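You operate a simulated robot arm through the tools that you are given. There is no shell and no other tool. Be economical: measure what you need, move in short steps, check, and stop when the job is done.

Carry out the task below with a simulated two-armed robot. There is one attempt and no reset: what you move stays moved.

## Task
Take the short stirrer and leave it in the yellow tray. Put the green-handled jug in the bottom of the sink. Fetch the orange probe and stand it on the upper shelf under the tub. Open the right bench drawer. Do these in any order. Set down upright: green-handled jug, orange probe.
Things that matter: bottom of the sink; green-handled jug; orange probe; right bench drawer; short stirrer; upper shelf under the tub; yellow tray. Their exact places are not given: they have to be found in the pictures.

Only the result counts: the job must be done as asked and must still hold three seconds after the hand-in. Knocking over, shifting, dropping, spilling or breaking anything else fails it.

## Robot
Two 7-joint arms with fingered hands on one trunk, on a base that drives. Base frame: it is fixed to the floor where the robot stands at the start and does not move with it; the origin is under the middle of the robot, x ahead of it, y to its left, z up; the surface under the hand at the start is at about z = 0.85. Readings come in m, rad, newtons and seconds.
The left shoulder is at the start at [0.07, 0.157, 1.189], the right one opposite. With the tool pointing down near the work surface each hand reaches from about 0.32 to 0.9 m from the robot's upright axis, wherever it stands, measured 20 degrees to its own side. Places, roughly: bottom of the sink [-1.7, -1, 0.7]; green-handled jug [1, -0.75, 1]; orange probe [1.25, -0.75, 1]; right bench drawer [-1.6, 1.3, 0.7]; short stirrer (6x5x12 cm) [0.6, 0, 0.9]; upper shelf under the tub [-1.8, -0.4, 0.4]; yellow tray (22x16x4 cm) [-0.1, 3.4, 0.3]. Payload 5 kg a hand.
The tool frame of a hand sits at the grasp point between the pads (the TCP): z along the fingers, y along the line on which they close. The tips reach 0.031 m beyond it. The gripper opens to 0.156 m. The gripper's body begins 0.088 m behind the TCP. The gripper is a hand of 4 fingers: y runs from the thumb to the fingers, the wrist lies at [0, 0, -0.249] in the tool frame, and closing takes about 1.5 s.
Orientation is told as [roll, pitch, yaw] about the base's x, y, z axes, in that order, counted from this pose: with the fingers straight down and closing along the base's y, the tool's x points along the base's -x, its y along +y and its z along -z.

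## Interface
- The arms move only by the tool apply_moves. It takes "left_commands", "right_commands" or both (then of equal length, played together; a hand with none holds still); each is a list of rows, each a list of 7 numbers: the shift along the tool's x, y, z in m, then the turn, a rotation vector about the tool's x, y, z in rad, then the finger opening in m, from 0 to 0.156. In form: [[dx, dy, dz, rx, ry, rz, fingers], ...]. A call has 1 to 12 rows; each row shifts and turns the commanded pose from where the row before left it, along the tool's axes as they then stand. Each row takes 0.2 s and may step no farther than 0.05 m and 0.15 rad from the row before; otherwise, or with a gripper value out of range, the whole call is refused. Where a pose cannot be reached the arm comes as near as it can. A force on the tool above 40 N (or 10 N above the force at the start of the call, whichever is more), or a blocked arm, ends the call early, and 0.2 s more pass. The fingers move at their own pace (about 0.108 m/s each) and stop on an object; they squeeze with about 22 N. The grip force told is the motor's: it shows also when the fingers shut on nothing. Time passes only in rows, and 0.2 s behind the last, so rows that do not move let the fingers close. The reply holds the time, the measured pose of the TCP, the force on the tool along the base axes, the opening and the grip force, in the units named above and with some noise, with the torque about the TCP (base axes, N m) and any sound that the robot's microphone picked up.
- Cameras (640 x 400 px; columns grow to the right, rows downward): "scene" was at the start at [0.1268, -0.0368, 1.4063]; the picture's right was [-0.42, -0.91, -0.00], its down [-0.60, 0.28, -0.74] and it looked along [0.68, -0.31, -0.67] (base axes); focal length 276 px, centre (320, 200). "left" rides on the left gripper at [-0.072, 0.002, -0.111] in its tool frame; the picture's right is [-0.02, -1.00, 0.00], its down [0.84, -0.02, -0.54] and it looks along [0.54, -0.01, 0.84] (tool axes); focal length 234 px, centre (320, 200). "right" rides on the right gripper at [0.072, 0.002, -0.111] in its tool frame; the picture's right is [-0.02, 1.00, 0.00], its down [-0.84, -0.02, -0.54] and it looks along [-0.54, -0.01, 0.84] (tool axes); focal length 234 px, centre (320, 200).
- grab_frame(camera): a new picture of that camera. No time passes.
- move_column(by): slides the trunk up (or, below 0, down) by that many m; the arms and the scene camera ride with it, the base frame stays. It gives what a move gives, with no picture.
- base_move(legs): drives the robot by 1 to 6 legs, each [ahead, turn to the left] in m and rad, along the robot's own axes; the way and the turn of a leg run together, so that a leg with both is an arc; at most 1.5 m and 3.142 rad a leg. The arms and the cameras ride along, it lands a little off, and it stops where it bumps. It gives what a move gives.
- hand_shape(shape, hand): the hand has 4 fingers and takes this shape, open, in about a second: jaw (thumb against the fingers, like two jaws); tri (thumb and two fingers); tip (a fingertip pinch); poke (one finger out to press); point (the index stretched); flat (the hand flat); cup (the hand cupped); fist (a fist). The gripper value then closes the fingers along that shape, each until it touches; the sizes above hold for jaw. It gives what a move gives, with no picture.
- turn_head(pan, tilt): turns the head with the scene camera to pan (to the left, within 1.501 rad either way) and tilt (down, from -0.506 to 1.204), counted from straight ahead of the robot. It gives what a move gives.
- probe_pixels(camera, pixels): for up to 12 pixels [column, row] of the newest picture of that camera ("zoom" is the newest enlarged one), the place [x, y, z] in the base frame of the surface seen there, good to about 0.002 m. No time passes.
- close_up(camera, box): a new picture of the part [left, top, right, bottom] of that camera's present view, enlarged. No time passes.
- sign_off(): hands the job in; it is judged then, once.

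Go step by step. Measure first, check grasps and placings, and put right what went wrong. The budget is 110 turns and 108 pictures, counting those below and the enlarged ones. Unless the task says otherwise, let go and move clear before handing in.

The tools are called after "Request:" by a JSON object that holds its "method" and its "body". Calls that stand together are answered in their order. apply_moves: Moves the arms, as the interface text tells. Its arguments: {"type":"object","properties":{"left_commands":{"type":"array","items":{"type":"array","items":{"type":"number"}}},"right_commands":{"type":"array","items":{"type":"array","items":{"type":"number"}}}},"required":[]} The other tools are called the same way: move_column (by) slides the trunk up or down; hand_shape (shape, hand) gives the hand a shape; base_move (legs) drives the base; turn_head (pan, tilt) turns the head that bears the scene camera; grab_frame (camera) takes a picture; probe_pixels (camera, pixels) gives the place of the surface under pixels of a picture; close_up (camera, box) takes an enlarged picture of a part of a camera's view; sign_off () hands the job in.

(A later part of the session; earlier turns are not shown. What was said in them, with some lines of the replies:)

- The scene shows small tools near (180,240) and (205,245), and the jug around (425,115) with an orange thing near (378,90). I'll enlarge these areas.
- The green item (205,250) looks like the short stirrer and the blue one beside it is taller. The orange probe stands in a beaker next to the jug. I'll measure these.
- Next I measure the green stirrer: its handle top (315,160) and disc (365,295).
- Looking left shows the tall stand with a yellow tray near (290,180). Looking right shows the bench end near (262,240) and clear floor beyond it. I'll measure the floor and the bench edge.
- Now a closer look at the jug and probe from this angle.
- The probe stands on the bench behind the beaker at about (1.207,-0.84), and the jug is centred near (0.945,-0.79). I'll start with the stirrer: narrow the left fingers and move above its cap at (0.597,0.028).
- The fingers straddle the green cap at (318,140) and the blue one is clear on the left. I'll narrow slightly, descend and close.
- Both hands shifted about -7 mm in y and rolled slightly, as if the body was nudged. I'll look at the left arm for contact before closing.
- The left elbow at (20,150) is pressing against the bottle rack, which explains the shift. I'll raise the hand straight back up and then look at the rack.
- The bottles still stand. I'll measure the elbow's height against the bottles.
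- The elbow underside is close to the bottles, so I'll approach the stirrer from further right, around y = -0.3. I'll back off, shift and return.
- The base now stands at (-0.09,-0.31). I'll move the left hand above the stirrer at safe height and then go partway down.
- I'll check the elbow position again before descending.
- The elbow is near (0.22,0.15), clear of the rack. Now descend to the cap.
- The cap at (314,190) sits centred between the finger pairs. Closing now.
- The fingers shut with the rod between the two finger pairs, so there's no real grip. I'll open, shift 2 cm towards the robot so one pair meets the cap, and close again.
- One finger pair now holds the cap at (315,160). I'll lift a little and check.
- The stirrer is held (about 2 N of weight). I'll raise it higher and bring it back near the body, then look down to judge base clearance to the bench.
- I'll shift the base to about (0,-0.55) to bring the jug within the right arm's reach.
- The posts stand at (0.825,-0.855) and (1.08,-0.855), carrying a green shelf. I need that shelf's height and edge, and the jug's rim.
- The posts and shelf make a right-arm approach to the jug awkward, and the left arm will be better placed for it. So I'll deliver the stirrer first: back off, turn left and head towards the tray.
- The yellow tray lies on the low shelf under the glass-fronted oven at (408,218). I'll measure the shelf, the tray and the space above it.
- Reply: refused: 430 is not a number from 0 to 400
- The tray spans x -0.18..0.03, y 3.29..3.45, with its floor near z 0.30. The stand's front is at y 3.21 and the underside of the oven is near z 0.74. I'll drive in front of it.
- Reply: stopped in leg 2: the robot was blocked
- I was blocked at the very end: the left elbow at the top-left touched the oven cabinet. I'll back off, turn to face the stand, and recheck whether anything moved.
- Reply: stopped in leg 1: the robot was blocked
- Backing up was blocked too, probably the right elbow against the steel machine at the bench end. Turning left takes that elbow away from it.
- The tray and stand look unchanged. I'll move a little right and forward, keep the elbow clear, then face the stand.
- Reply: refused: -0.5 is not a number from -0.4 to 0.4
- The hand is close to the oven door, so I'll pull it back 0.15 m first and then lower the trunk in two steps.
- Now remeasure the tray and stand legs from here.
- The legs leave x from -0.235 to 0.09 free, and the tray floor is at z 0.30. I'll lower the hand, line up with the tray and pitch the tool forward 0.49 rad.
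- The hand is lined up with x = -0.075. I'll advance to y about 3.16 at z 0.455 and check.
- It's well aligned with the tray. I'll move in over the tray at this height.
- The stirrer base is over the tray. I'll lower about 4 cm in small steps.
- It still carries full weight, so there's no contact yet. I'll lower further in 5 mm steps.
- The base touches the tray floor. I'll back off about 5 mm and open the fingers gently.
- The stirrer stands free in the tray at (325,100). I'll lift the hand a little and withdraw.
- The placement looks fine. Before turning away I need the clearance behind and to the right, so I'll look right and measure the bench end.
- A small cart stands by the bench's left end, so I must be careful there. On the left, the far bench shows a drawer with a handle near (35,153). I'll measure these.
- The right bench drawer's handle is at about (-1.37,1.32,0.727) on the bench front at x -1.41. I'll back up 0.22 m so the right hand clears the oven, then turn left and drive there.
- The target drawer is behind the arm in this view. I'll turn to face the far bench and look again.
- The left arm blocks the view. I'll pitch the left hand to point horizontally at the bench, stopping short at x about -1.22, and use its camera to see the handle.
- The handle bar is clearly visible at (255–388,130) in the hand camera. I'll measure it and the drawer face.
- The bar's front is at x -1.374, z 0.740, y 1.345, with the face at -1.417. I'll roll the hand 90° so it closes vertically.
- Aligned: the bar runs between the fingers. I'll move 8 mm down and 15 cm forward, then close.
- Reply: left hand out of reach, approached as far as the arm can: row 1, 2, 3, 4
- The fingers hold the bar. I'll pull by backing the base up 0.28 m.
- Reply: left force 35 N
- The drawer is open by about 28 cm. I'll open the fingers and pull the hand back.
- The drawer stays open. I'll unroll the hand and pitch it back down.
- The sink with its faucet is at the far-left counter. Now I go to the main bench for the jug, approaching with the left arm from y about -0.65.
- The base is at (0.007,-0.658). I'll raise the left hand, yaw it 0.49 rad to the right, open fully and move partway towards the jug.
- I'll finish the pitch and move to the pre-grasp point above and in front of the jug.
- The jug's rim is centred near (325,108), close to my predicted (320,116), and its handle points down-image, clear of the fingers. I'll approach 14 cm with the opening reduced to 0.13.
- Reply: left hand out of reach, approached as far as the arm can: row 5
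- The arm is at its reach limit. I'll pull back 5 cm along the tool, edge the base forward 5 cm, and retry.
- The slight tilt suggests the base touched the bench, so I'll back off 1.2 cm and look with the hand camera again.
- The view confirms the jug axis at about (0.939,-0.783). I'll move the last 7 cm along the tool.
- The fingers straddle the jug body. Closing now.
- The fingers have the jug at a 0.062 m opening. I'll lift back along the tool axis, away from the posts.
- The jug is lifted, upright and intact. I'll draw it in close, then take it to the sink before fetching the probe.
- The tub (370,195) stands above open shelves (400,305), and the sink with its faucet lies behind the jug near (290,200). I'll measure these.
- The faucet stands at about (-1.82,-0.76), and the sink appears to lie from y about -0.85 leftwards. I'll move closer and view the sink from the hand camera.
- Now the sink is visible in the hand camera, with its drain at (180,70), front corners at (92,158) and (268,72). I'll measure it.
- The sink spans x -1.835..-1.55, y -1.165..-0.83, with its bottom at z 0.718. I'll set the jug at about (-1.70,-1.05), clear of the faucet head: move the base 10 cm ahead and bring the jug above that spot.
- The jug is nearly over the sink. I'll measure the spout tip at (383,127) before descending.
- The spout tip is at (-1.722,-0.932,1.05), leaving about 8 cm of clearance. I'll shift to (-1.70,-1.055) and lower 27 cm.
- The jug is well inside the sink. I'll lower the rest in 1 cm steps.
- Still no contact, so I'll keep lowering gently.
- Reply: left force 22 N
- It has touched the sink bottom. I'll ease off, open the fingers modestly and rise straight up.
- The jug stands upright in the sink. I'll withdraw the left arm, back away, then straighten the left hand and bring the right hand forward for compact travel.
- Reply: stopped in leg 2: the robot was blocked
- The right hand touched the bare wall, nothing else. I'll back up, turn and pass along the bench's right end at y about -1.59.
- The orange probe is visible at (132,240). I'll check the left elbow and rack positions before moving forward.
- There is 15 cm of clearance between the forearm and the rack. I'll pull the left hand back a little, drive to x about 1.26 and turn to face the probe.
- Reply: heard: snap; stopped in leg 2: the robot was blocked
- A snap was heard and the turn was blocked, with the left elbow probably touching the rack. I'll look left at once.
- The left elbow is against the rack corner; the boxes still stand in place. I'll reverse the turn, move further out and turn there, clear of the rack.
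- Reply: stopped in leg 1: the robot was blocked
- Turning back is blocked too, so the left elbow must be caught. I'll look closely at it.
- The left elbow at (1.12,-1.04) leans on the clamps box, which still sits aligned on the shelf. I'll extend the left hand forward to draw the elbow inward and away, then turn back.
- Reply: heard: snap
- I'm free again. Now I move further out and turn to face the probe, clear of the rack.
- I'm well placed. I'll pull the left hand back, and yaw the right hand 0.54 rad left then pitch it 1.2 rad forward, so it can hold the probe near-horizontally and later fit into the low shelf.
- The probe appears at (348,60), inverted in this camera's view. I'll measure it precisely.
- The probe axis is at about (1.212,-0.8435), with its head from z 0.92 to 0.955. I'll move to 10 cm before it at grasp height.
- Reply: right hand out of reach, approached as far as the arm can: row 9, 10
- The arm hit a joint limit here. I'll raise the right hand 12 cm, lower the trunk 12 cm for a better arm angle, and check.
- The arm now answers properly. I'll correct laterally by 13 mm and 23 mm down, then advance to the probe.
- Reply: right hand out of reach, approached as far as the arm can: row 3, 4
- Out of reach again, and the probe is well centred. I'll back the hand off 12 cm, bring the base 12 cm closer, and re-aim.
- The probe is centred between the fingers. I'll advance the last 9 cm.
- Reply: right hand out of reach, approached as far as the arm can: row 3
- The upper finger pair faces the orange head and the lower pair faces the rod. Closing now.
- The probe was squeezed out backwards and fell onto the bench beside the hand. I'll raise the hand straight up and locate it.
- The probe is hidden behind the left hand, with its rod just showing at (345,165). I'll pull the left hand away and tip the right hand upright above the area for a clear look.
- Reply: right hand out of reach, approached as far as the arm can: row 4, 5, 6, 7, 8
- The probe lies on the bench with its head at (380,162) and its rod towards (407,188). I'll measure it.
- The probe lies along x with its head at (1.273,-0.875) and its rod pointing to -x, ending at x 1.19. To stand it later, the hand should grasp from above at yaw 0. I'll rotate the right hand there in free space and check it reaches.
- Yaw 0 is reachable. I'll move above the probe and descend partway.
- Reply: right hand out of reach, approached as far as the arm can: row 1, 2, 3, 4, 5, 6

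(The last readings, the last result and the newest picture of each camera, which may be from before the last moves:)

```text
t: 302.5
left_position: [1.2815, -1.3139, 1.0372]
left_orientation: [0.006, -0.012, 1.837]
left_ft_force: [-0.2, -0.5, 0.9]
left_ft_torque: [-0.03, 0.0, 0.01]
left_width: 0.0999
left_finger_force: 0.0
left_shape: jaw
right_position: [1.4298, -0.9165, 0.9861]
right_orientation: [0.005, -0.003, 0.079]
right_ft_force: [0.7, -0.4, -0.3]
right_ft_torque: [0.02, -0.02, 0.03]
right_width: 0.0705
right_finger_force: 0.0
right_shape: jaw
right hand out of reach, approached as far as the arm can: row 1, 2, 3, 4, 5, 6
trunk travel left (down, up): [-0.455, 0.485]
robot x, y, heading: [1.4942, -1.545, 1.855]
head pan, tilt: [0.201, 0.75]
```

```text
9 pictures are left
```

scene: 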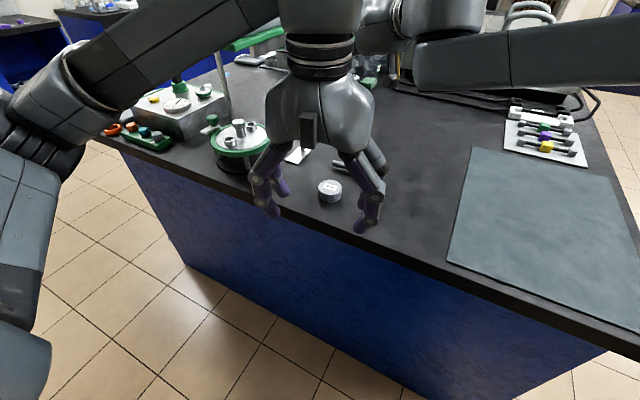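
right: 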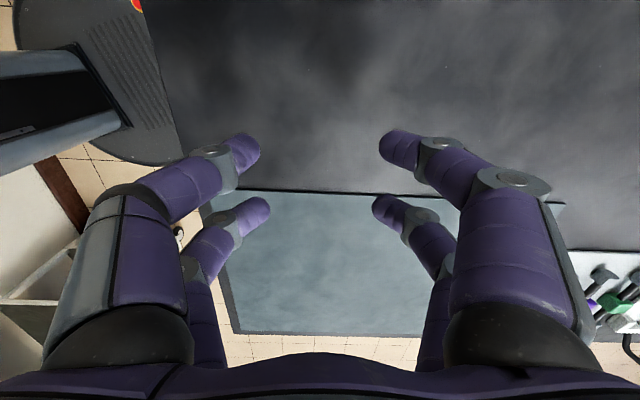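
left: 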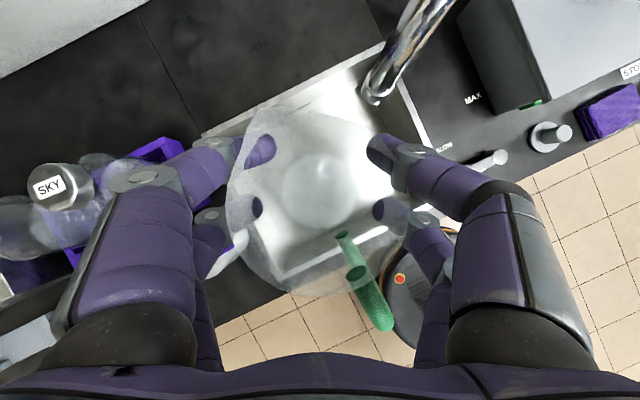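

The arm can't cross that far left at this yaw, so I'll turn and nudge the base instead to carry the hand over the probe.

Request:
{"method": "base_move", "body": {"legs": [[0, 0.21], [0.07, 0]]}}

Request:
{"method": "apply_moves", "body": {"right_commands": [[0, 0, 0, 0, 0, 0.105, 0.07], [0, 0, 0, 0, 0, 0.105, 0.07], [0, 0, 0, 0, 0, 0, 0.07]]}}

Request:
{"method": "grab_frame", "body": {"camera": "right"}}

```text
t: 304.3
left_position: [1.2032, -1.3009, 1.035]
left_orientation: [0.004, -0.009, 2.049]
left_ft_force: [-0.2, 0.9, 0.4]
left_ft_torque: [-0.05, -0.02, -0.04]
left_width: 0.0999
left_finger_force: 0.0
left_shape: jaw
right_position: [1.2646, -0.8817, 0.9854]
right_orientation: [0.004, -0.003, 0.294]
right_ft_force: [-0.2, 0.3, -0.8]
right_ft_torque: [-0.05, -0.05, -0.03]
right_width: 0.0705
right_finger_force: 0.0
right_shape: jaw
trunk travel left (down, up): [-0.455, 0.485]
robot x, y, heading: [1.4609, -1.4803, 2.073]
head pan, tilt: [0.201, 0.75]
```

```text
t: 305.1
left_position: [1.2047, -1.3023, 1.0382]
left_orientation: [0.005, -0.013, 2.05]
left_ft_force: [0.3, 0.0, 0.1]
left_ft_torque: [0.04, 0.04, 0.0]
left_width: 0.0999
left_finger_force: 0.0
left_shape: jaw
right_position: [1.2656, -0.8819, 0.9879]
right_orientation: [0.005, -0.002, 0.081]
right_ft_force: [0.1, 0.0, 0.0]
right_ft_torque: [0.03, 0.03, -0.01]
right_width: 0.0704
right_finger_force: 0.0
right_shape: jaw
trunk travel left (down, up): [-0.455, 0.485]
robot x, y, heading: [1.4611, -1.4834, 2.07]
head pan, tilt: [0.201, 0.75]
```

```text
8 pictures are left
```

right: 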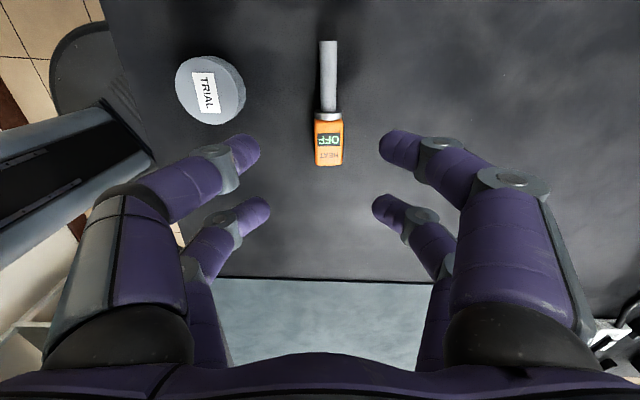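

The probe is perfectly aligned along the tool, with the head/rod junction at (328,115). I'll shift 18 mm along x and 7 mm along y, descend 10 cm and close.

Request:
{"method": "apply_moves", "body": {"right_commands": [[0.018, 0.0075, 0, 0, 0, 0, 0.07], [0, 0, 0.034, 0, 0, 0, 0.07], [0, 0, 0.034, 0, 0, 0, 0.07], [0, 0, 0.033, 0, 0, 0, 0.07], [0, 0, 0, 0, 0, 0, 0.07]]}}

Request:
{"method": "apply_moves", "body": {"right_commands": [[0, 0, 0, 0, 0, 0, 0.04], [0, 0, 0, 0, 0, 0, 0.02], [0, 0, 0, 0, 0, 0, 0.0], [0, 0, 0, 0, 0, 0, 0.0], [0, 0, 0, 0, 0, 0, 0.0]]}}

Request:
{"method": "grab_frame", "body": {"camera": "right"}}

```text
t: 306.3
left_position: [1.2043, -1.3003, 1.0371]
left_orientation: [0.005, -0.014, 2.05]
left_ft_force: [-0.4, -0.7, 0.7]
left_ft_torque: [0.03, -0.02, 0.0]
left_width: 0.0997
left_finger_force: 0.0
left_shape: jaw
right_position: [1.2476, -0.8735, 0.8841]
right_orientation: [0.007, -0.002, 0.083]
right_ft_force: [0.7, -0.1, 0.7]
right_ft_torque: [0.02, -0.03, -0.01]
right_width: 0.0702
right_finger_force: 0.1
right_shape: jaw
trunk travel left (down, up): [-0.455, 0.485]
robot x, y, heading: [1.4624, -1.4779, 2.072]
head pan, tilt: [0.201, 0.75]
```

```text
t: 307.5
left_position: [1.2037, -1.3017, 1.0382]
left_orientation: [0.006, -0.011, 2.048]
left_ft_force: [0.2, 0.1, 0.5]
left_ft_torque: [-0.01, 0.0, 0.01]
left_width: 0.1001
left_finger_force: 0.0
left_shape: jaw
right_position: [1.2496, -0.8737, 0.8842]
right_orientation: [0.007, -0.001, 0.082]
right_ft_force: [0.1, 0.9, -0.4]
right_ft_torque: [-0.02, -0.02, 0.02]
right_width: 0.0132
right_finger_force: 21.8
right_shape: jaw
trunk travel left (down, up): [-0.455, 0.485]
robot x, y, heading: [1.4607, -1.4826, 2.069]
head pan, tilt: [0.201, 0.75]
```

```text
7 pictures are left
```

right: 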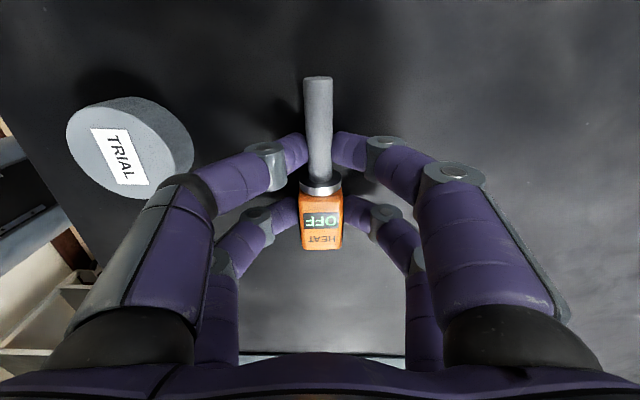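

The probe is firmly held on both head and rod (width 0.013). I'll lift it, back away, extend the left hand forward for compact travel, and swing the right hand back to face ahead.

Request:
{"method": "apply_moves", "body": {"right_commands": [[0, 0, -0.02, 0, 0, 0, 0], [0, 0, -0.04, 0, 0, 0, 0], [0, 0, -0.04, 0, 0, 0, 0], [0, 0, -0.04, 0, 0, 0, 0], [0, 0, -0.04, 0, 0, 0, 0], [0, 0, -0.02, 0, 0, 0, 0]]}}

Request:
{"method": "base_move", "body": {"legs": [[-0.2, 0]]}}

Request:
{"method": "apply_moves", "body": {"left_commands": [[0, 0, -0.04, 0, 0, 0, 0.1], [0, 0, -0.04, 0, 0, 0, 0.1], [0, 0, -0.04, 0, 0, 0, 0.1], [-0.04, 0.008, 0, 0, 0, 0, 0.1], [-0.04, 0.008, 0, 0, 0, 0, 0.1], [-0.04, 0.008, 0, 0, 0, 0, 0.1], [-0.04, 0.008, 0, 0, 0, 0, 0.1], [-0.04, 0, 0, 0, 0, 0, 0.1], [0, 0, 0, 0, 0, 0, 0.1], [0, 0, 0, 0, 0, 0, 0.1], [0, 0, 0, 0, 0, 0, 0.1], [0, 0, 0, 0, 0, 0, 0.1]], "right_commands": [[0, 0, 0, 0, 0, -0.149, 0], [0, 0, 0, 0, 0, -0.149, 0], [0, 0, 0, 0, 0, -0.149, 0], [0, 0, 0, 0, 0, -0.149, 0], [0, 0, 0, 0, 0, -0.149, 0], [0, 0, 0, 0, 0, -0.149, 0], [0, 0, 0, 0, 0, -0.149, 0], [0, 0, 0, 0, 0, -0.149, 0], [0, 0, 0, 0, 0, -0.149, 0], [0, 0, 0, 0, 0, -0.149, 0], [0, 0, 0, 0, 0, -0.149, 0], [0, 0, 0, 0, 0, -0.149, 0]]}}

```text
t: 308.9
left_position: [1.2044, -1.3008, 1.0376]
left_orientation: [0.006, -0.009, 2.05]
left_ft_force: [-0.7, 0.1, 0.3]
left_ft_torque: [0.0, 0.0, 0.02]
left_width: 0.0996
left_finger_force: 0.1
left_shape: jaw
right_position: [1.2449, -0.8745, 1.0845]
right_orientation: [0.002, -0.002, 0.081]
right_ft_force: [0.0, 0.7, -0.8]
right_ft_torque: [-0.02, -0.02, -0.01]
right_width: 0.0136
right_finger_force: 22.3
right_shape: jaw
trunk travel left (down, up): [-0.455, 0.485]
robot x, y, heading: [1.4593, -1.4848, 2.07]
head pan, tilt: [0.201, 0.75]
```

```text
t: 310.5
left_position: [1.3014, -1.4781, 1.0387]
left_orientation: [0.005, -0.014, 2.044]
left_ft_force: [0.0, 0.4, 0.6]
left_ft_torque: [-0.03, -0.02, -0.03]
left_width: 0.0995
left_finger_force: 0.0
left_shape: jaw
right_position: [1.3438, -1.0516, 1.0865]
right_orientation: [0.004, 0.0, 0.076]
right_ft_force: [0.2, -0.9, -0.6]
right_ft_torque: [0.0, -0.01, 0.02]
right_width: 0.013
right_finger_force: 22.1
right_shape: jaw
trunk travel left (down, up): [-0.455, 0.485]
robot x, y, heading: [1.5516, -1.6565, 2.071]
head pan, tilt: [0.201, 0.75]
```

```text
t: 313.1
left_position: [1.181, -1.3151, 1.1574]
left_orientation: [0.004, -0.01, 2.043]
left_ft_force: [-0.1, -0.6, 0.3]
left_ft_torque: [0.0, 0.01, 0.03]
left_width: 0.0999
left_finger_force: 0.0
left_shape: jaw
right_position: [1.3449, -1.0512, 1.0863]
right_orientation: [-0.003, -0.005, 1.869]
right_ft_force: [0.7, 0.4, -0.7]
right_ft_torque: [0.01, 0.03, 0.0]
right_width: 0.0133
right_finger_force: 22.1
right_shape: jaw
trunk travel left (down, up): [-0.455, 0.485]
robot x, y, heading: [1.5594, -1.6598, 2.067]
head pan, tilt: [0.201, 0.75]
```

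Grip is still firm. I'll draw the right hand in slightly, then turn and drive out along the corridor to the aisle.

Request:
{"method": "apply_moves", "body": {"right_commands": [[0.04, 0, 0, 0, 0, 0, 0], [0.04, 0, 0, 0, 0, 0, 0]]}}

Request:
{"method": "base_move", "body": {"legs": [[0, 1.07], [1.4, 0], [0.55, 0]]}}

```text
t: 313.7
left_position: [1.1832, -1.3176, 1.1581]
left_orientation: [0.003, -0.013, 2.044]
left_ft_force: [0.9, -0.6, -0.5]
left_ft_torque: [-0.01, 0.01, 0.01]
left_width: 0.0998
left_finger_force: 0.1
left_shape: jaw
right_position: [1.3669, -1.1295, 1.0875]
right_orientation: [-0.004, -0.005, 1.866]
right_ft_force: [-0.1, -0.9, -1.0]
right_ft_torque: [0.02, -0.01, 0.01]
right_width: 0.0133
right_finger_force: 21.9
right_shape: jaw
trunk travel left (down, up): [-0.455, 0.485]
robot x, y, heading: [1.5555, -1.6569, 2.067]
head pan, tilt: [0.201, 0.75]
```

```text
t: 326.2
left_position: [-0.8926, -1.8208, 1.1566]
left_orientation: [0.007, -0.012, 3.113]
left_ft_force: [0.0, -0.3, -0.1]
left_ft_torque: [-0.01, -0.02, 0.0]
left_width: 0.0997
left_finger_force: 0.1
left_shape: jaw
right_position: [-0.9678, -1.568, 1.0872]
right_orientation: [-0.003, -0.004, 2.935]
right_ft_force: [-0.7, -0.1, -0.7]
right_ft_torque: [0.01, -0.02, -0.01]
right_width: 0.0132
right_finger_force: 22.2
right_shape: jaw
trunk travel left (down, up): [-0.455, 0.485]
robot x, y, heading: [-0.4142, -1.6587, 3.135]
head pan, tilt: [0.201, 0.75]
```

Clear of the corridor. Now I drive up the aisle and face the shelf under the tub.

Request:
{"method": "base_move", "body": {"legs": [[0, -1.57], [1.1, 0], [0, 1.575], [0.22, 0]]}}

Request:
{"method": "move_column", "body": {"by": -0.4}}

Request:
{"method": "turn_head", "body": {"pan": -0.1, "tilt": 0.4}}

Request:
{"method": "grab_frame", "body": {"camera": "scene"}}

```text
t: 340.8
left_position: [-1.0953, -0.7077, 1.1565]
left_orientation: [0.005, -0.012, 3.097]
left_ft_force: [-0.8, 0.0, -1.0]
left_ft_torque: [0.0, -0.02, 0.0]
left_width: 0.1
left_finger_force: 0.1
left_shape: jaw
right_position: [-1.1669, -0.4524, 1.086]
right_orientation: [-0.004, -0.005, 2.919]
right_ft_force: [-0.4, 0.8, -1.5]
right_ft_torque: [0.01, -0.02, 0.02]
right_width: 0.0133
right_finger_force: 22.4
right_shape: jaw
trunk travel left (down, up): [-0.455, 0.485]
robot x, y, heading: [-0.6055, -0.5527, 3.123]
head pan, tilt: [0.201, 0.75]
```

```text
t: 344.6
left_position: [-1.0941, -0.7074, 0.7579]
left_orientation: [0.005, -0.009, 3.097]
left_ft_force: [-0.7, 0.3, 0.3]
left_ft_torque: [-0.05, -0.04, -0.06]
left_width: 0.0997
left_finger_force: 0.1
left_shape: jaw
right_position: [-1.1659, -0.4541, 0.6865]
right_orientation: [-0.004, -0.006, 2.918]
right_ft_force: [-0.7, -0.1, 0.3]
right_ft_torque: [0.0, -0.02, -0.02]
right_width: 0.0131
right_finger_force: 22.1
right_shape: jaw
trunk travel left (down, up): [-0.055, 0.885]
robot x, y, heading: [-0.6091, -0.5508, 3.118]
head pan, tilt: [0.201, 0.75]
```

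```text
t: 345.5
left_position: [-1.0944, -0.7079, 0.7572]
left_orientation: [0.006, -0.01, 3.097]
left_ft_force: [-0.6, -0.8, -0.4]
left_ft_torque: [0.02, 0.03, 0.02]
left_width: 0.0997
left_finger_force: 0.1
left_shape: jaw
right_position: [-1.1653, -0.4528, 0.6872]
right_orientation: [-0.005, -0.004, 2.919]
right_ft_force: [0.3, -0.3, 0.2]
right_ft_torque: [0.04, 0.01, 0.01]
right_width: 0.0128
right_finger_force: 22.5
right_shape: jaw
trunk travel left (down, up): [-0.055, 0.885]
robot x, y, heading: [-0.6078, -0.5547, 3.123]
head pan, tilt: [-0.099, 0.4]
```

```text
6 pictures are left
```

scene: 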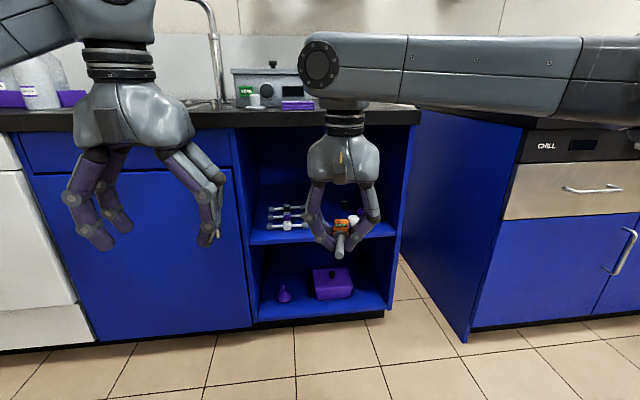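

The shelf and held probe are in view. I'll measure the shelf's free area and its neighbours.

Request:
{"method": "probe_pixels", "body": {"camera": "scene", "pixels": [[280, 242], [385, 235], [305, 225], [270, 210], [300, 210], [355, 218], [375, 212], [380, 225], [252, 200], [400, 200], [320, 130], [303, 238]]}}

```text
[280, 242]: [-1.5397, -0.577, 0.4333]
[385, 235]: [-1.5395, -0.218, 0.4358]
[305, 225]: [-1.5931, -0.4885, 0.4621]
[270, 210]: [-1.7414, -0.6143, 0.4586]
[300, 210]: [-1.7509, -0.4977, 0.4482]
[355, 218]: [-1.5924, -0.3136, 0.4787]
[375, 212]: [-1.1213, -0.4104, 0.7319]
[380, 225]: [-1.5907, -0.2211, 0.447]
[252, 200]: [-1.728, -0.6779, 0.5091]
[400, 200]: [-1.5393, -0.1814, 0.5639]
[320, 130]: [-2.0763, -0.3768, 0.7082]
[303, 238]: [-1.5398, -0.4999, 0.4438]
```

The free spot is around (-1.58,-0.41) on the shelf (z 0.447, front edge x -1.54), between the dumbbells and the small bottles. I'll pitch the right hand forward to horizontal so the probe becomes upright.

Request:
{"method": "apply_moves", "body": {"right_commands": [[0, 0, 0, 0, 0, -0.15, 0], [-0.018, 0, 0.01, 0, -0.143, 0, 0], [-0.0164, 0, 0.0125, 0, -0.143, 0, 0], [-0.0145, 0, 0.0147, 0, -0.143, 0, 0], [-0.0122, 0, 0.0166, 0, -0.143, 0, 0], [-0.0098, 0, 0.0181, 0, -0.143, 0, 0], [-0.007, 0, 0.0193, 0, -0.143, 0, 0], [-0.0042, 0, 0.0201, 0, -0.143, 0, 0], [-0.0013, 0, 0.0206, 0, -0.143, 0, 0], [0.0016, 0, 0.0205, 0, -0.143, 0, 0], [0.0046, 0, 0.0201, 0, -0.143, 0, 0], [0.0074, 0, 0.0192, 0, -0.136, 0, 0]]}}

Request:
{"method": "close_up", "body": {"camera": "scene", "box": [220, 100, 440, 320]}}

```text
t: 348.1
left_position: [-1.095, -0.7068, 0.7568]
left_orientation: [0.004, -0.009, 3.095]
left_ft_force: [0.0, -0.2, 0.1]
left_ft_torque: [0.03, -0.04, 0.01]
left_width: 0.0999
left_finger_force: 0.1
left_shape: jaw
right_position: [-1.3629, -0.4371, 0.5764]
right_orientation: [-1.822, -1.568, -1.396]
right_ft_force: [0.0, -0.7, -0.6]
right_ft_torque: [0.0, -0.05, -0.01]
right_width: 0.013
right_finger_force: 21.8
right_shape: jaw
trunk travel left (down, up): [-0.055, 0.885]
robot x, y, heading: [-0.6124, -0.5555, 3.116]
head pan, tilt: [-0.099, 0.4]
```

```text
1.82 times, centred on (330, 210) of scene
```

zoom: 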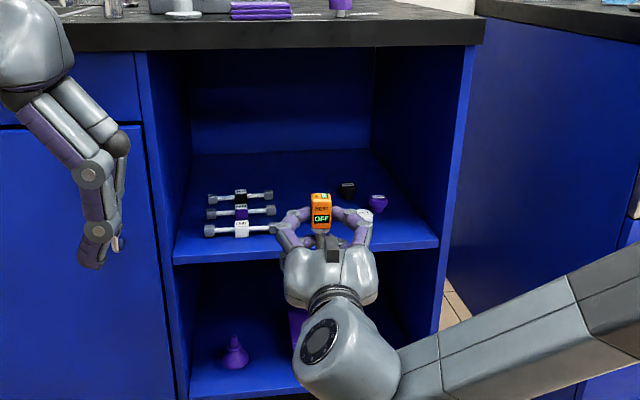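

The probe is now upright with its orange head on top. I'll move it in over the shelf at this height.

Request:
{"method": "apply_moves", "body": {"right_commands": [[0, -0.0024, 0.0397, 0, 0, 0, 0], [0, -0.0024, 0.0397, 0, 0, 0, 0], [0, -0.0024, 0.0397, 0, 0, 0, 0], [0, -0.0024, 0.0397, 0, 0, 0, 0], [0, -0.0024, 0.0397, 0, 0, 0, 0], [0, 0, 0, 0, 0, 0, 0]]}}

Request:
{"method": "close_up", "body": {"camera": "scene", "box": [240, 150, 420, 270]}}

```text
t: 349.5
left_position: [-1.0943, -0.7076, 0.7569]
left_orientation: [0.005, -0.009, 3.097]
left_ft_force: [-0.7, -0.9, 0.1]
left_ft_torque: [0.02, 0.02, 0.0]
left_width: 0.0998
left_finger_force: 0.0
left_shape: jaw
right_position: [-1.516, -0.3692, 0.605]
right_orientation: [-0.992, -1.566, -2.222]
right_ft_force: [0.4, 0.7, -0.9]
right_ft_torque: [-0.01, -0.06, 0.02]
right_width: 0.0129
right_finger_force: 21.8
right_shape: jaw
right hand out of reach, approached as far as the arm can: row 3, 4, 5
trunk travel left (down, up): [-0.055, 0.885]
robot x, y, heading: [-0.608, -0.5521, 3.116]
head pan, tilt: [-0.099, 0.4]
```

```text
3.33 times, centred on (330, 210) of scene
```

zoom: 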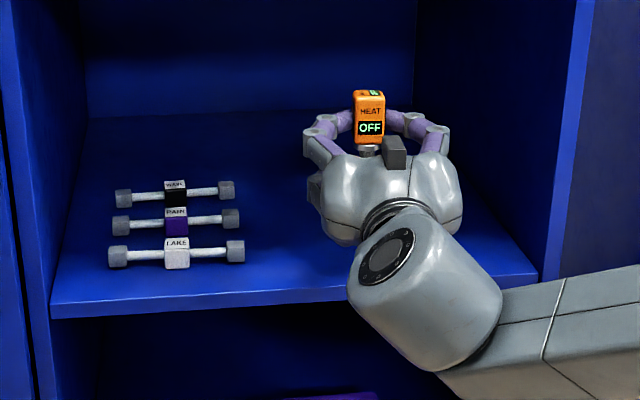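

The arm reached its limit sideways. I'll draw it back to the comfortable pose and use the base to carry the probe in instead.

Request:
{"method": "apply_moves", "body": {"right_commands": [[0.0072, 0.0085, -0.039, 0, 0, 0, 0], [0.0072, 0.0085, -0.039, 0, 0, 0, 0], [0.0072, 0.0085, -0.039, 0, 0, 0, 0], [0.0072, 0.0085, -0.039, 0, 0, 0, 0], [0, 0, 0, 0, 0, 0, 0]]}}

Request:
{"method": "base_move", "body": {"legs": [[0.13, 0]]}}

```text
t: 350.7
left_position: [-1.0952, -0.7078, 0.758]
left_orientation: [0.006, -0.012, 3.096]
left_ft_force: [-0.7, 0.1, -0.1]
left_ft_torque: [-0.01, 0.0, 0.04]
left_width: 0.0998
left_finger_force: 0.1
left_shape: jaw
right_position: [-1.3595, -0.413, 0.5753]
right_orientation: [-1.333, -1.568, -1.884]
right_ft_force: [0.1, -0.7, 0.1]
right_ft_torque: [-0.03, -0.01, -0.01]
right_width: 0.0132
right_finger_force: 22.2
right_shape: jaw
trunk travel left (down, up): [-0.055, 0.885]
robot x, y, heading: [-0.6088, -0.5545, 3.121]
head pan, tilt: [-0.099, 0.4]
```

```text
t: 351.9
left_position: [-1.2229, -0.7033, 0.7574]
left_orientation: [0.004, -0.01, 3.094]
left_ft_force: [-0.5, 0.3, -0.8]
left_ft_torque: [0.01, -0.02, 0.0]
left_width: 0.0999
left_finger_force: 0.1
left_shape: jaw
right_position: [-1.4875, -0.4108, 0.575]
right_orientation: [-1.194, -1.566, -2.023]
right_ft_force: [0.5, 1.2, -0.9]
right_ft_torque: [0.0, -0.02, 0.0]
right_width: 0.0131
right_finger_force: 21.3
right_shape: jaw
trunk travel left (down, up): [-0.055, 0.885]
robot x, y, heading: [-0.7384, -0.5524, 3.118]
head pan, tilt: [-0.099, 0.4]
```

Good. Another 7.5 cm with the base, then lower 4.5 cm with the arm.

Request:
{"method": "base_move", "body": {"legs": [[0.075, 0]]}}

Request:
{"method": "apply_moves", "body": {"right_commands": [[0.015, 0, 0, 0, 0, 0, 0], [0.015, 0, 0, 0, 0, 0, 0], [0.015, 0, 0, 0, 0, 0, 0], [0, 0, 0, 0, 0, 0, 0]]}}

Request:
{"method": "close_up", "body": {"camera": "scene", "box": [240, 150, 420, 270]}}

```text
t: 353.0
left_position: [-1.299, -0.7016, 0.7578]
left_orientation: [0.006, -0.01, 3.094]
left_ft_force: [-0.2, -0.8, -0.3]
left_ft_torque: [0.0, 0.0, -0.03]
left_width: 0.0999
left_finger_force: 0.0
left_shape: jaw
right_position: [-1.5637, -0.4082, 0.5747]
right_orientation: [-1.121, -1.569, -2.097]
right_ft_force: [-0.3, 0.6, -0.5]
right_ft_torque: [0.03, 0.03, 0.03]
right_width: 0.0129
right_finger_force: 22.3
right_shape: jaw
trunk travel left (down, up): [-0.055, 0.885]
robot x, y, heading: [-0.8148, -0.5485, 3.121]
head pan, tilt: [-0.099, 0.4]
```

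```text
t: 354.0
left_position: [-1.2982, -0.702, 0.7563]
left_orientation: [0.005, -0.009, 3.095]
left_ft_force: [-0.7, -0.8, 0.2]
left_ft_torque: [-0.01, -0.01, 0.02]
left_width: 0.0995
left_finger_force: 0.1
left_shape: jaw
right_position: [-1.5634, -0.4091, 0.5301]
right_orientation: [-1.161, -1.566, -2.054]
right_ft_force: [0.1, -0.3, -0.6]
right_ft_torque: [-0.01, -0.02, 0.02]
right_width: 0.0132
right_finger_force: 22.3
right_shape: jaw
trunk travel left (down, up): [-0.055, 0.885]
robot x, y, heading: [-0.8132, -0.5464, 3.117]
head pan, tilt: [-0.099, 0.4]
```

```text
3.33 times, centred on (330, 210) of scene
```

zoom: 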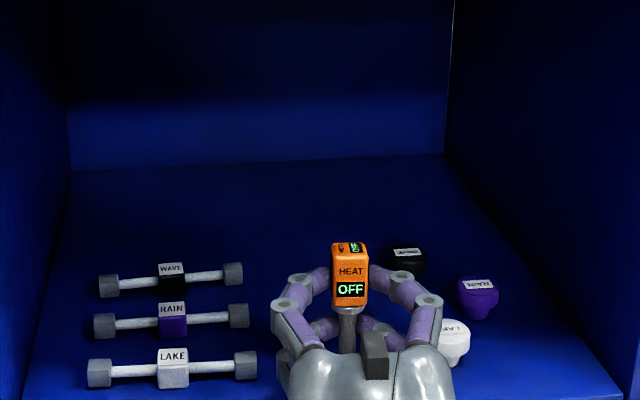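

The probe is upright and between its neighbours, slightly close to the white bottle. I'll shift 8 mm left and lower in small steps until contact.

Request:
{"method": "apply_moves", "body": {"right_commands": [[0, 0.008, 0, 0, 0, 0, 0], [0.006, 0, 0, 0, 0, 0, 0], [0.005, 0, 0, 0, 0, 0, 0], [0, 0, 0, 0, 0, 0, 0]]}}

Request:
{"method": "apply_moves", "body": {"right_commands": [[0.004, 0, 0, 0, 0, 0, 0], [0, 0, 0, 0, 0, 0, 0]]}}

Request:
{"method": "apply_moves", "body": {"right_commands": [[0.003, 0, 0, 0, 0, 0, 0], [0, 0, 0, 0, 0, 0, 0]]}}

```text
t: 355.0
left_position: [-1.2988, -0.702, 0.7576]
left_orientation: [0.006, -0.01, 3.093]
left_ft_force: [0.8, 0.5, 0.4]
left_ft_torque: [-0.01, 0.02, 0.01]
left_width: 0.0997
left_finger_force: 0.1
left_shape: jaw
right_position: [-1.5631, -0.416, 0.5202]
right_orientation: [-1.259, -1.568, -1.959]
right_ft_force: [-0.6, -0.9, -1.2]
right_ft_torque: [0.01, -0.04, -0.03]
right_width: 0.0133
right_finger_force: 21.2
right_shape: jaw
trunk travel left (down, up): [-0.055, 0.885]
robot x, y, heading: [-0.8131, -0.5501, 3.116]
head pan, tilt: [-0.099, 0.4]
```

```text
t: 355.6
left_position: [-1.2983, -0.7014, 0.757]
left_orientation: [0.005, -0.01, 3.095]
left_ft_force: [0.7, 0.5, 0.3]
left_ft_torque: [0.0, 0.0, -0.02]
left_width: 0.0997
left_finger_force: 0.0
left_shape: jaw
right_position: [-1.5629, -0.4166, 0.5151]
right_orientation: [-1.227, -1.565, -1.99]
right_ft_force: [-0.2, -0.3, -1.3]
right_ft_torque: [-0.01, -0.04, -0.01]
right_width: 0.0129
right_finger_force: 21.6
right_shape: jaw
trunk travel left (down, up): [-0.055, 0.885]
robot x, y, heading: [-0.8131, -0.5474, 3.114]
head pan, tilt: [-0.099, 0.4]
```

```text
t: 356.2
left_position: [-1.2987, -0.7016, 0.7559]
left_orientation: [0.005, -0.01, 3.094]
left_ft_force: [0.4, 0.7, -0.1]
left_ft_torque: [-0.02, 0.01, -0.03]
left_width: 0.0998
left_finger_force: 0.2
left_shape: jaw
right_position: [-1.5624, -0.4157, 0.5109]
right_orientation: [-1.168, -1.566, -2.049]
right_ft_force: [0.3, 0.0, -0.9]
right_ft_torque: [-0.01, -0.02, -0.03]
right_width: 0.0133
right_finger_force: 22.1
right_shape: jaw
trunk travel left (down, up): [-0.055, 0.885]
robot x, y, heading: [-0.8146, -0.5485, 3.115]
head pan, tilt: [-0.099, 0.4]
```

No contact yet, so I continue in 2–3 mm steps; the force guard will stop me.

Request:
{"method": "apply_moves", "body": {"right_commands": [[0.003, 0, 0, 0, 0, 0, 0], [0, 0, 0, 0, 0, 0, 0]]}}

Request:
{"method": "apply_moves", "body": {"right_commands": [[0.003, 0, 0, 0, 0, 0, 0], [0, 0, 0, 0, 0, 0, 0]]}}

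```text
t: 356.8
left_position: [-1.2971, -0.7022, 0.7569]
left_orientation: [0.006, -0.011, 3.094]
left_ft_force: [-0.2, 0.0, 0.1]
left_ft_torque: [0.0, -0.03, 0.0]
left_width: 0.0999
left_finger_force: 0.1
left_shape: jaw
right_position: [-1.5641, -0.4163, 0.5088]
right_orientation: [-1.181, -1.567, -2.035]
right_ft_force: [-0.4, -0.9, -1.0]
right_ft_torque: [-0.01, -0.01, 0.02]
right_width: 0.013
right_finger_force: 21.6
right_shape: jaw
trunk travel left (down, up): [-0.055, 0.885]
robot x, y, heading: [-0.8156, -0.5506, 3.118]
head pan, tilt: [-0.099, 0.4]
```

```text
t: 357.4
left_position: [-1.2973, -0.7003, 0.7574]
left_orientation: [0.004, -0.012, 3.095]
left_ft_force: [0.3, 0.9, -0.5]
left_ft_torque: [-0.01, 0.02, -0.03]
left_width: 0.0998
left_finger_force: 0.1
left_shape: jaw
right_position: [-1.5635, -0.4158, 0.5082]
right_orientation: [-1.738, -1.568, -1.479]
right_ft_force: [0.3, -1.4, 6.9]
right_ft_torque: [-0.02, 0.17, -0.01]
right_width: 0.0129
right_finger_force: 22.0
right_shape: jaw
trunk travel left (down, up): [-0.055, 0.885]
robot x, y, heading: [-0.8116, -0.5472, 3.118]
head pan, tilt: [-0.099, 0.4]
```

Contact with the shelf (7 N). I'll relieve the pressure slightly, open the fingers slowly to 4.5 cm, and check.

Request:
{"method": "apply_moves", "body": {"right_commands": [[-0.002, 0, 0, 0, 0, 0, 0], [0, 0, 0, 0, 0, 0, 0.014], [0, 0, 0, 0, 0, 0, 0.02], [0, 0, 0, 0, 0, 0, 0.026], [0, 0, 0, 0, 0, 0, 0.032], [0, 0, 0, 0, 0, 0, 0.038], [0, 0, 0, 0, 0, 0, 0.045], [0, 0, 0, 0, 0, 0, 0.045]]}}

Request:
{"method": "close_up", "body": {"camera": "scene", "box": [240, 150, 420, 270]}}

```text
t: 359.2
left_position: [-1.2984, -0.702, 0.7575]
left_orientation: [0.006, -0.01, 3.096]
left_ft_force: [-0.6, -0.3, -0.2]
left_ft_torque: [-0.01, 0.02, 0.0]
left_width: 0.1
left_finger_force: 0.0
left_shape: jaw
right_position: [-1.565, -0.4154, 0.5077]
right_orientation: [-1.239, -1.567, -1.98]
right_ft_force: [-0.1, 0.2, 1.1]
right_ft_torque: [0.01, 0.03, 0.04]
right_width: 0.0443
right_finger_force: 0.1
right_shape: jaw
trunk travel left (down, up): [-0.055, 0.885]
robot x, y, heading: [-0.8112, -0.549, 3.117]
head pan, tilt: [-0.099, 0.4]
```

```text
3.33 times, centred on (330, 210) of scene
```

zoom: 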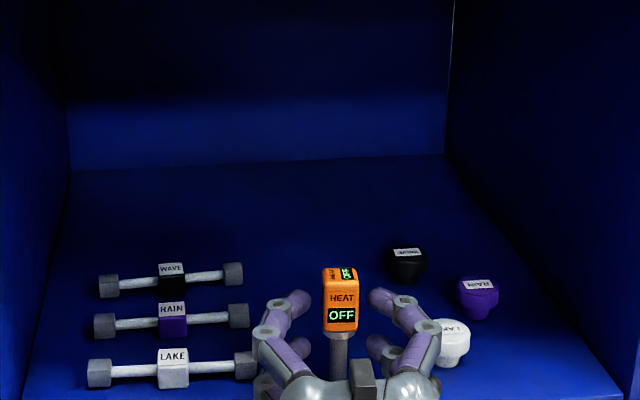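

The probe stands upright on its own between the open fingers. I'll back the robot straight away.

Request:
{"method": "base_move", "body": {"legs": [[-0.35, 0]]}}

Request:
{"method": "close_up", "body": {"camera": "scene", "box": [220, 120, 420, 270]}}

```text
t: 361.4
left_position: [-0.9459, -0.7126, 0.7581]
left_orientation: [0.005, -0.011, 3.102]
left_ft_force: [0.5, 0.2, -0.3]
left_ft_torque: [0.03, 0.0, 0.01]
left_width: 0.0999
left_finger_force: 0.1
left_shape: jaw
right_position: [-1.2129, -0.4278, 0.5082]
right_orientation: [-1.273, -1.565, -1.935]
right_ft_force: [-0.4, -1.0, -0.8]
right_ft_torque: [0.02, 0.0, -0.03]
right_width: 0.0446
right_finger_force: 0.0
right_shape: jaw
trunk travel left (down, up): [-0.055, 0.885]
robot x, y, heading: [-0.4641, -0.5524, 3.122]
head pan, tilt: [-0.099, 0.4]
```

```text
2.67 times, centred on (320, 195) of scene
```

zoom: 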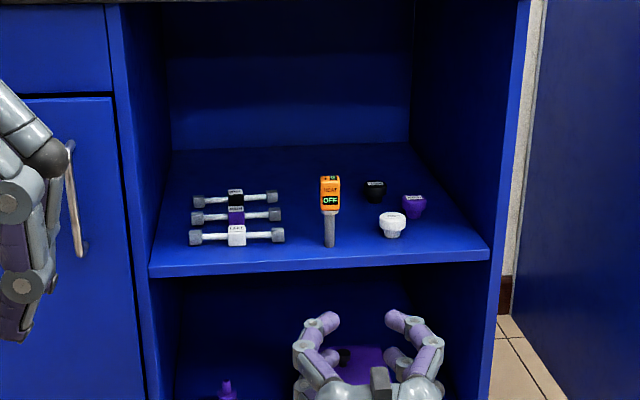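

The orange probe stands upright on the upper shelf, with the items beside it undisturbed and the hands clear. All four parts are done, so I'm handing in.

Request:
{"method": "sign_off", "body": {}}

```text
The job is handed in.
```

I handed the job in with all four parts done, but three contacts along the way might count against it.

- **Stirrer:** the green short stirrer is in the yellow tray.
- **Jug:** the green-handled jug stands upright on the bottom of the sink.
- **Probe:** the orange probe stands upright on the upper shelf under the tub.
- **Drawer:** the right bench drawer is open by about 28 cm.

**Contacts to know about:**
- **Clamps box:** my left elbow pressed against the box marked "CLAMPS" on the rack. I heard two snaps, one on contact and one as I pulled free. The box looked in place while the elbow was against it, but I did not check for damage.
- **Bottle rack and oven:** early on, the left elbow pushed the bottle rack and later bumped the oven stand. The bottles stayed standing and the stand looked unmoved.
- **Probe:** it slipped out of the first grip and fell over on the bench before I picked it up again and placed it.
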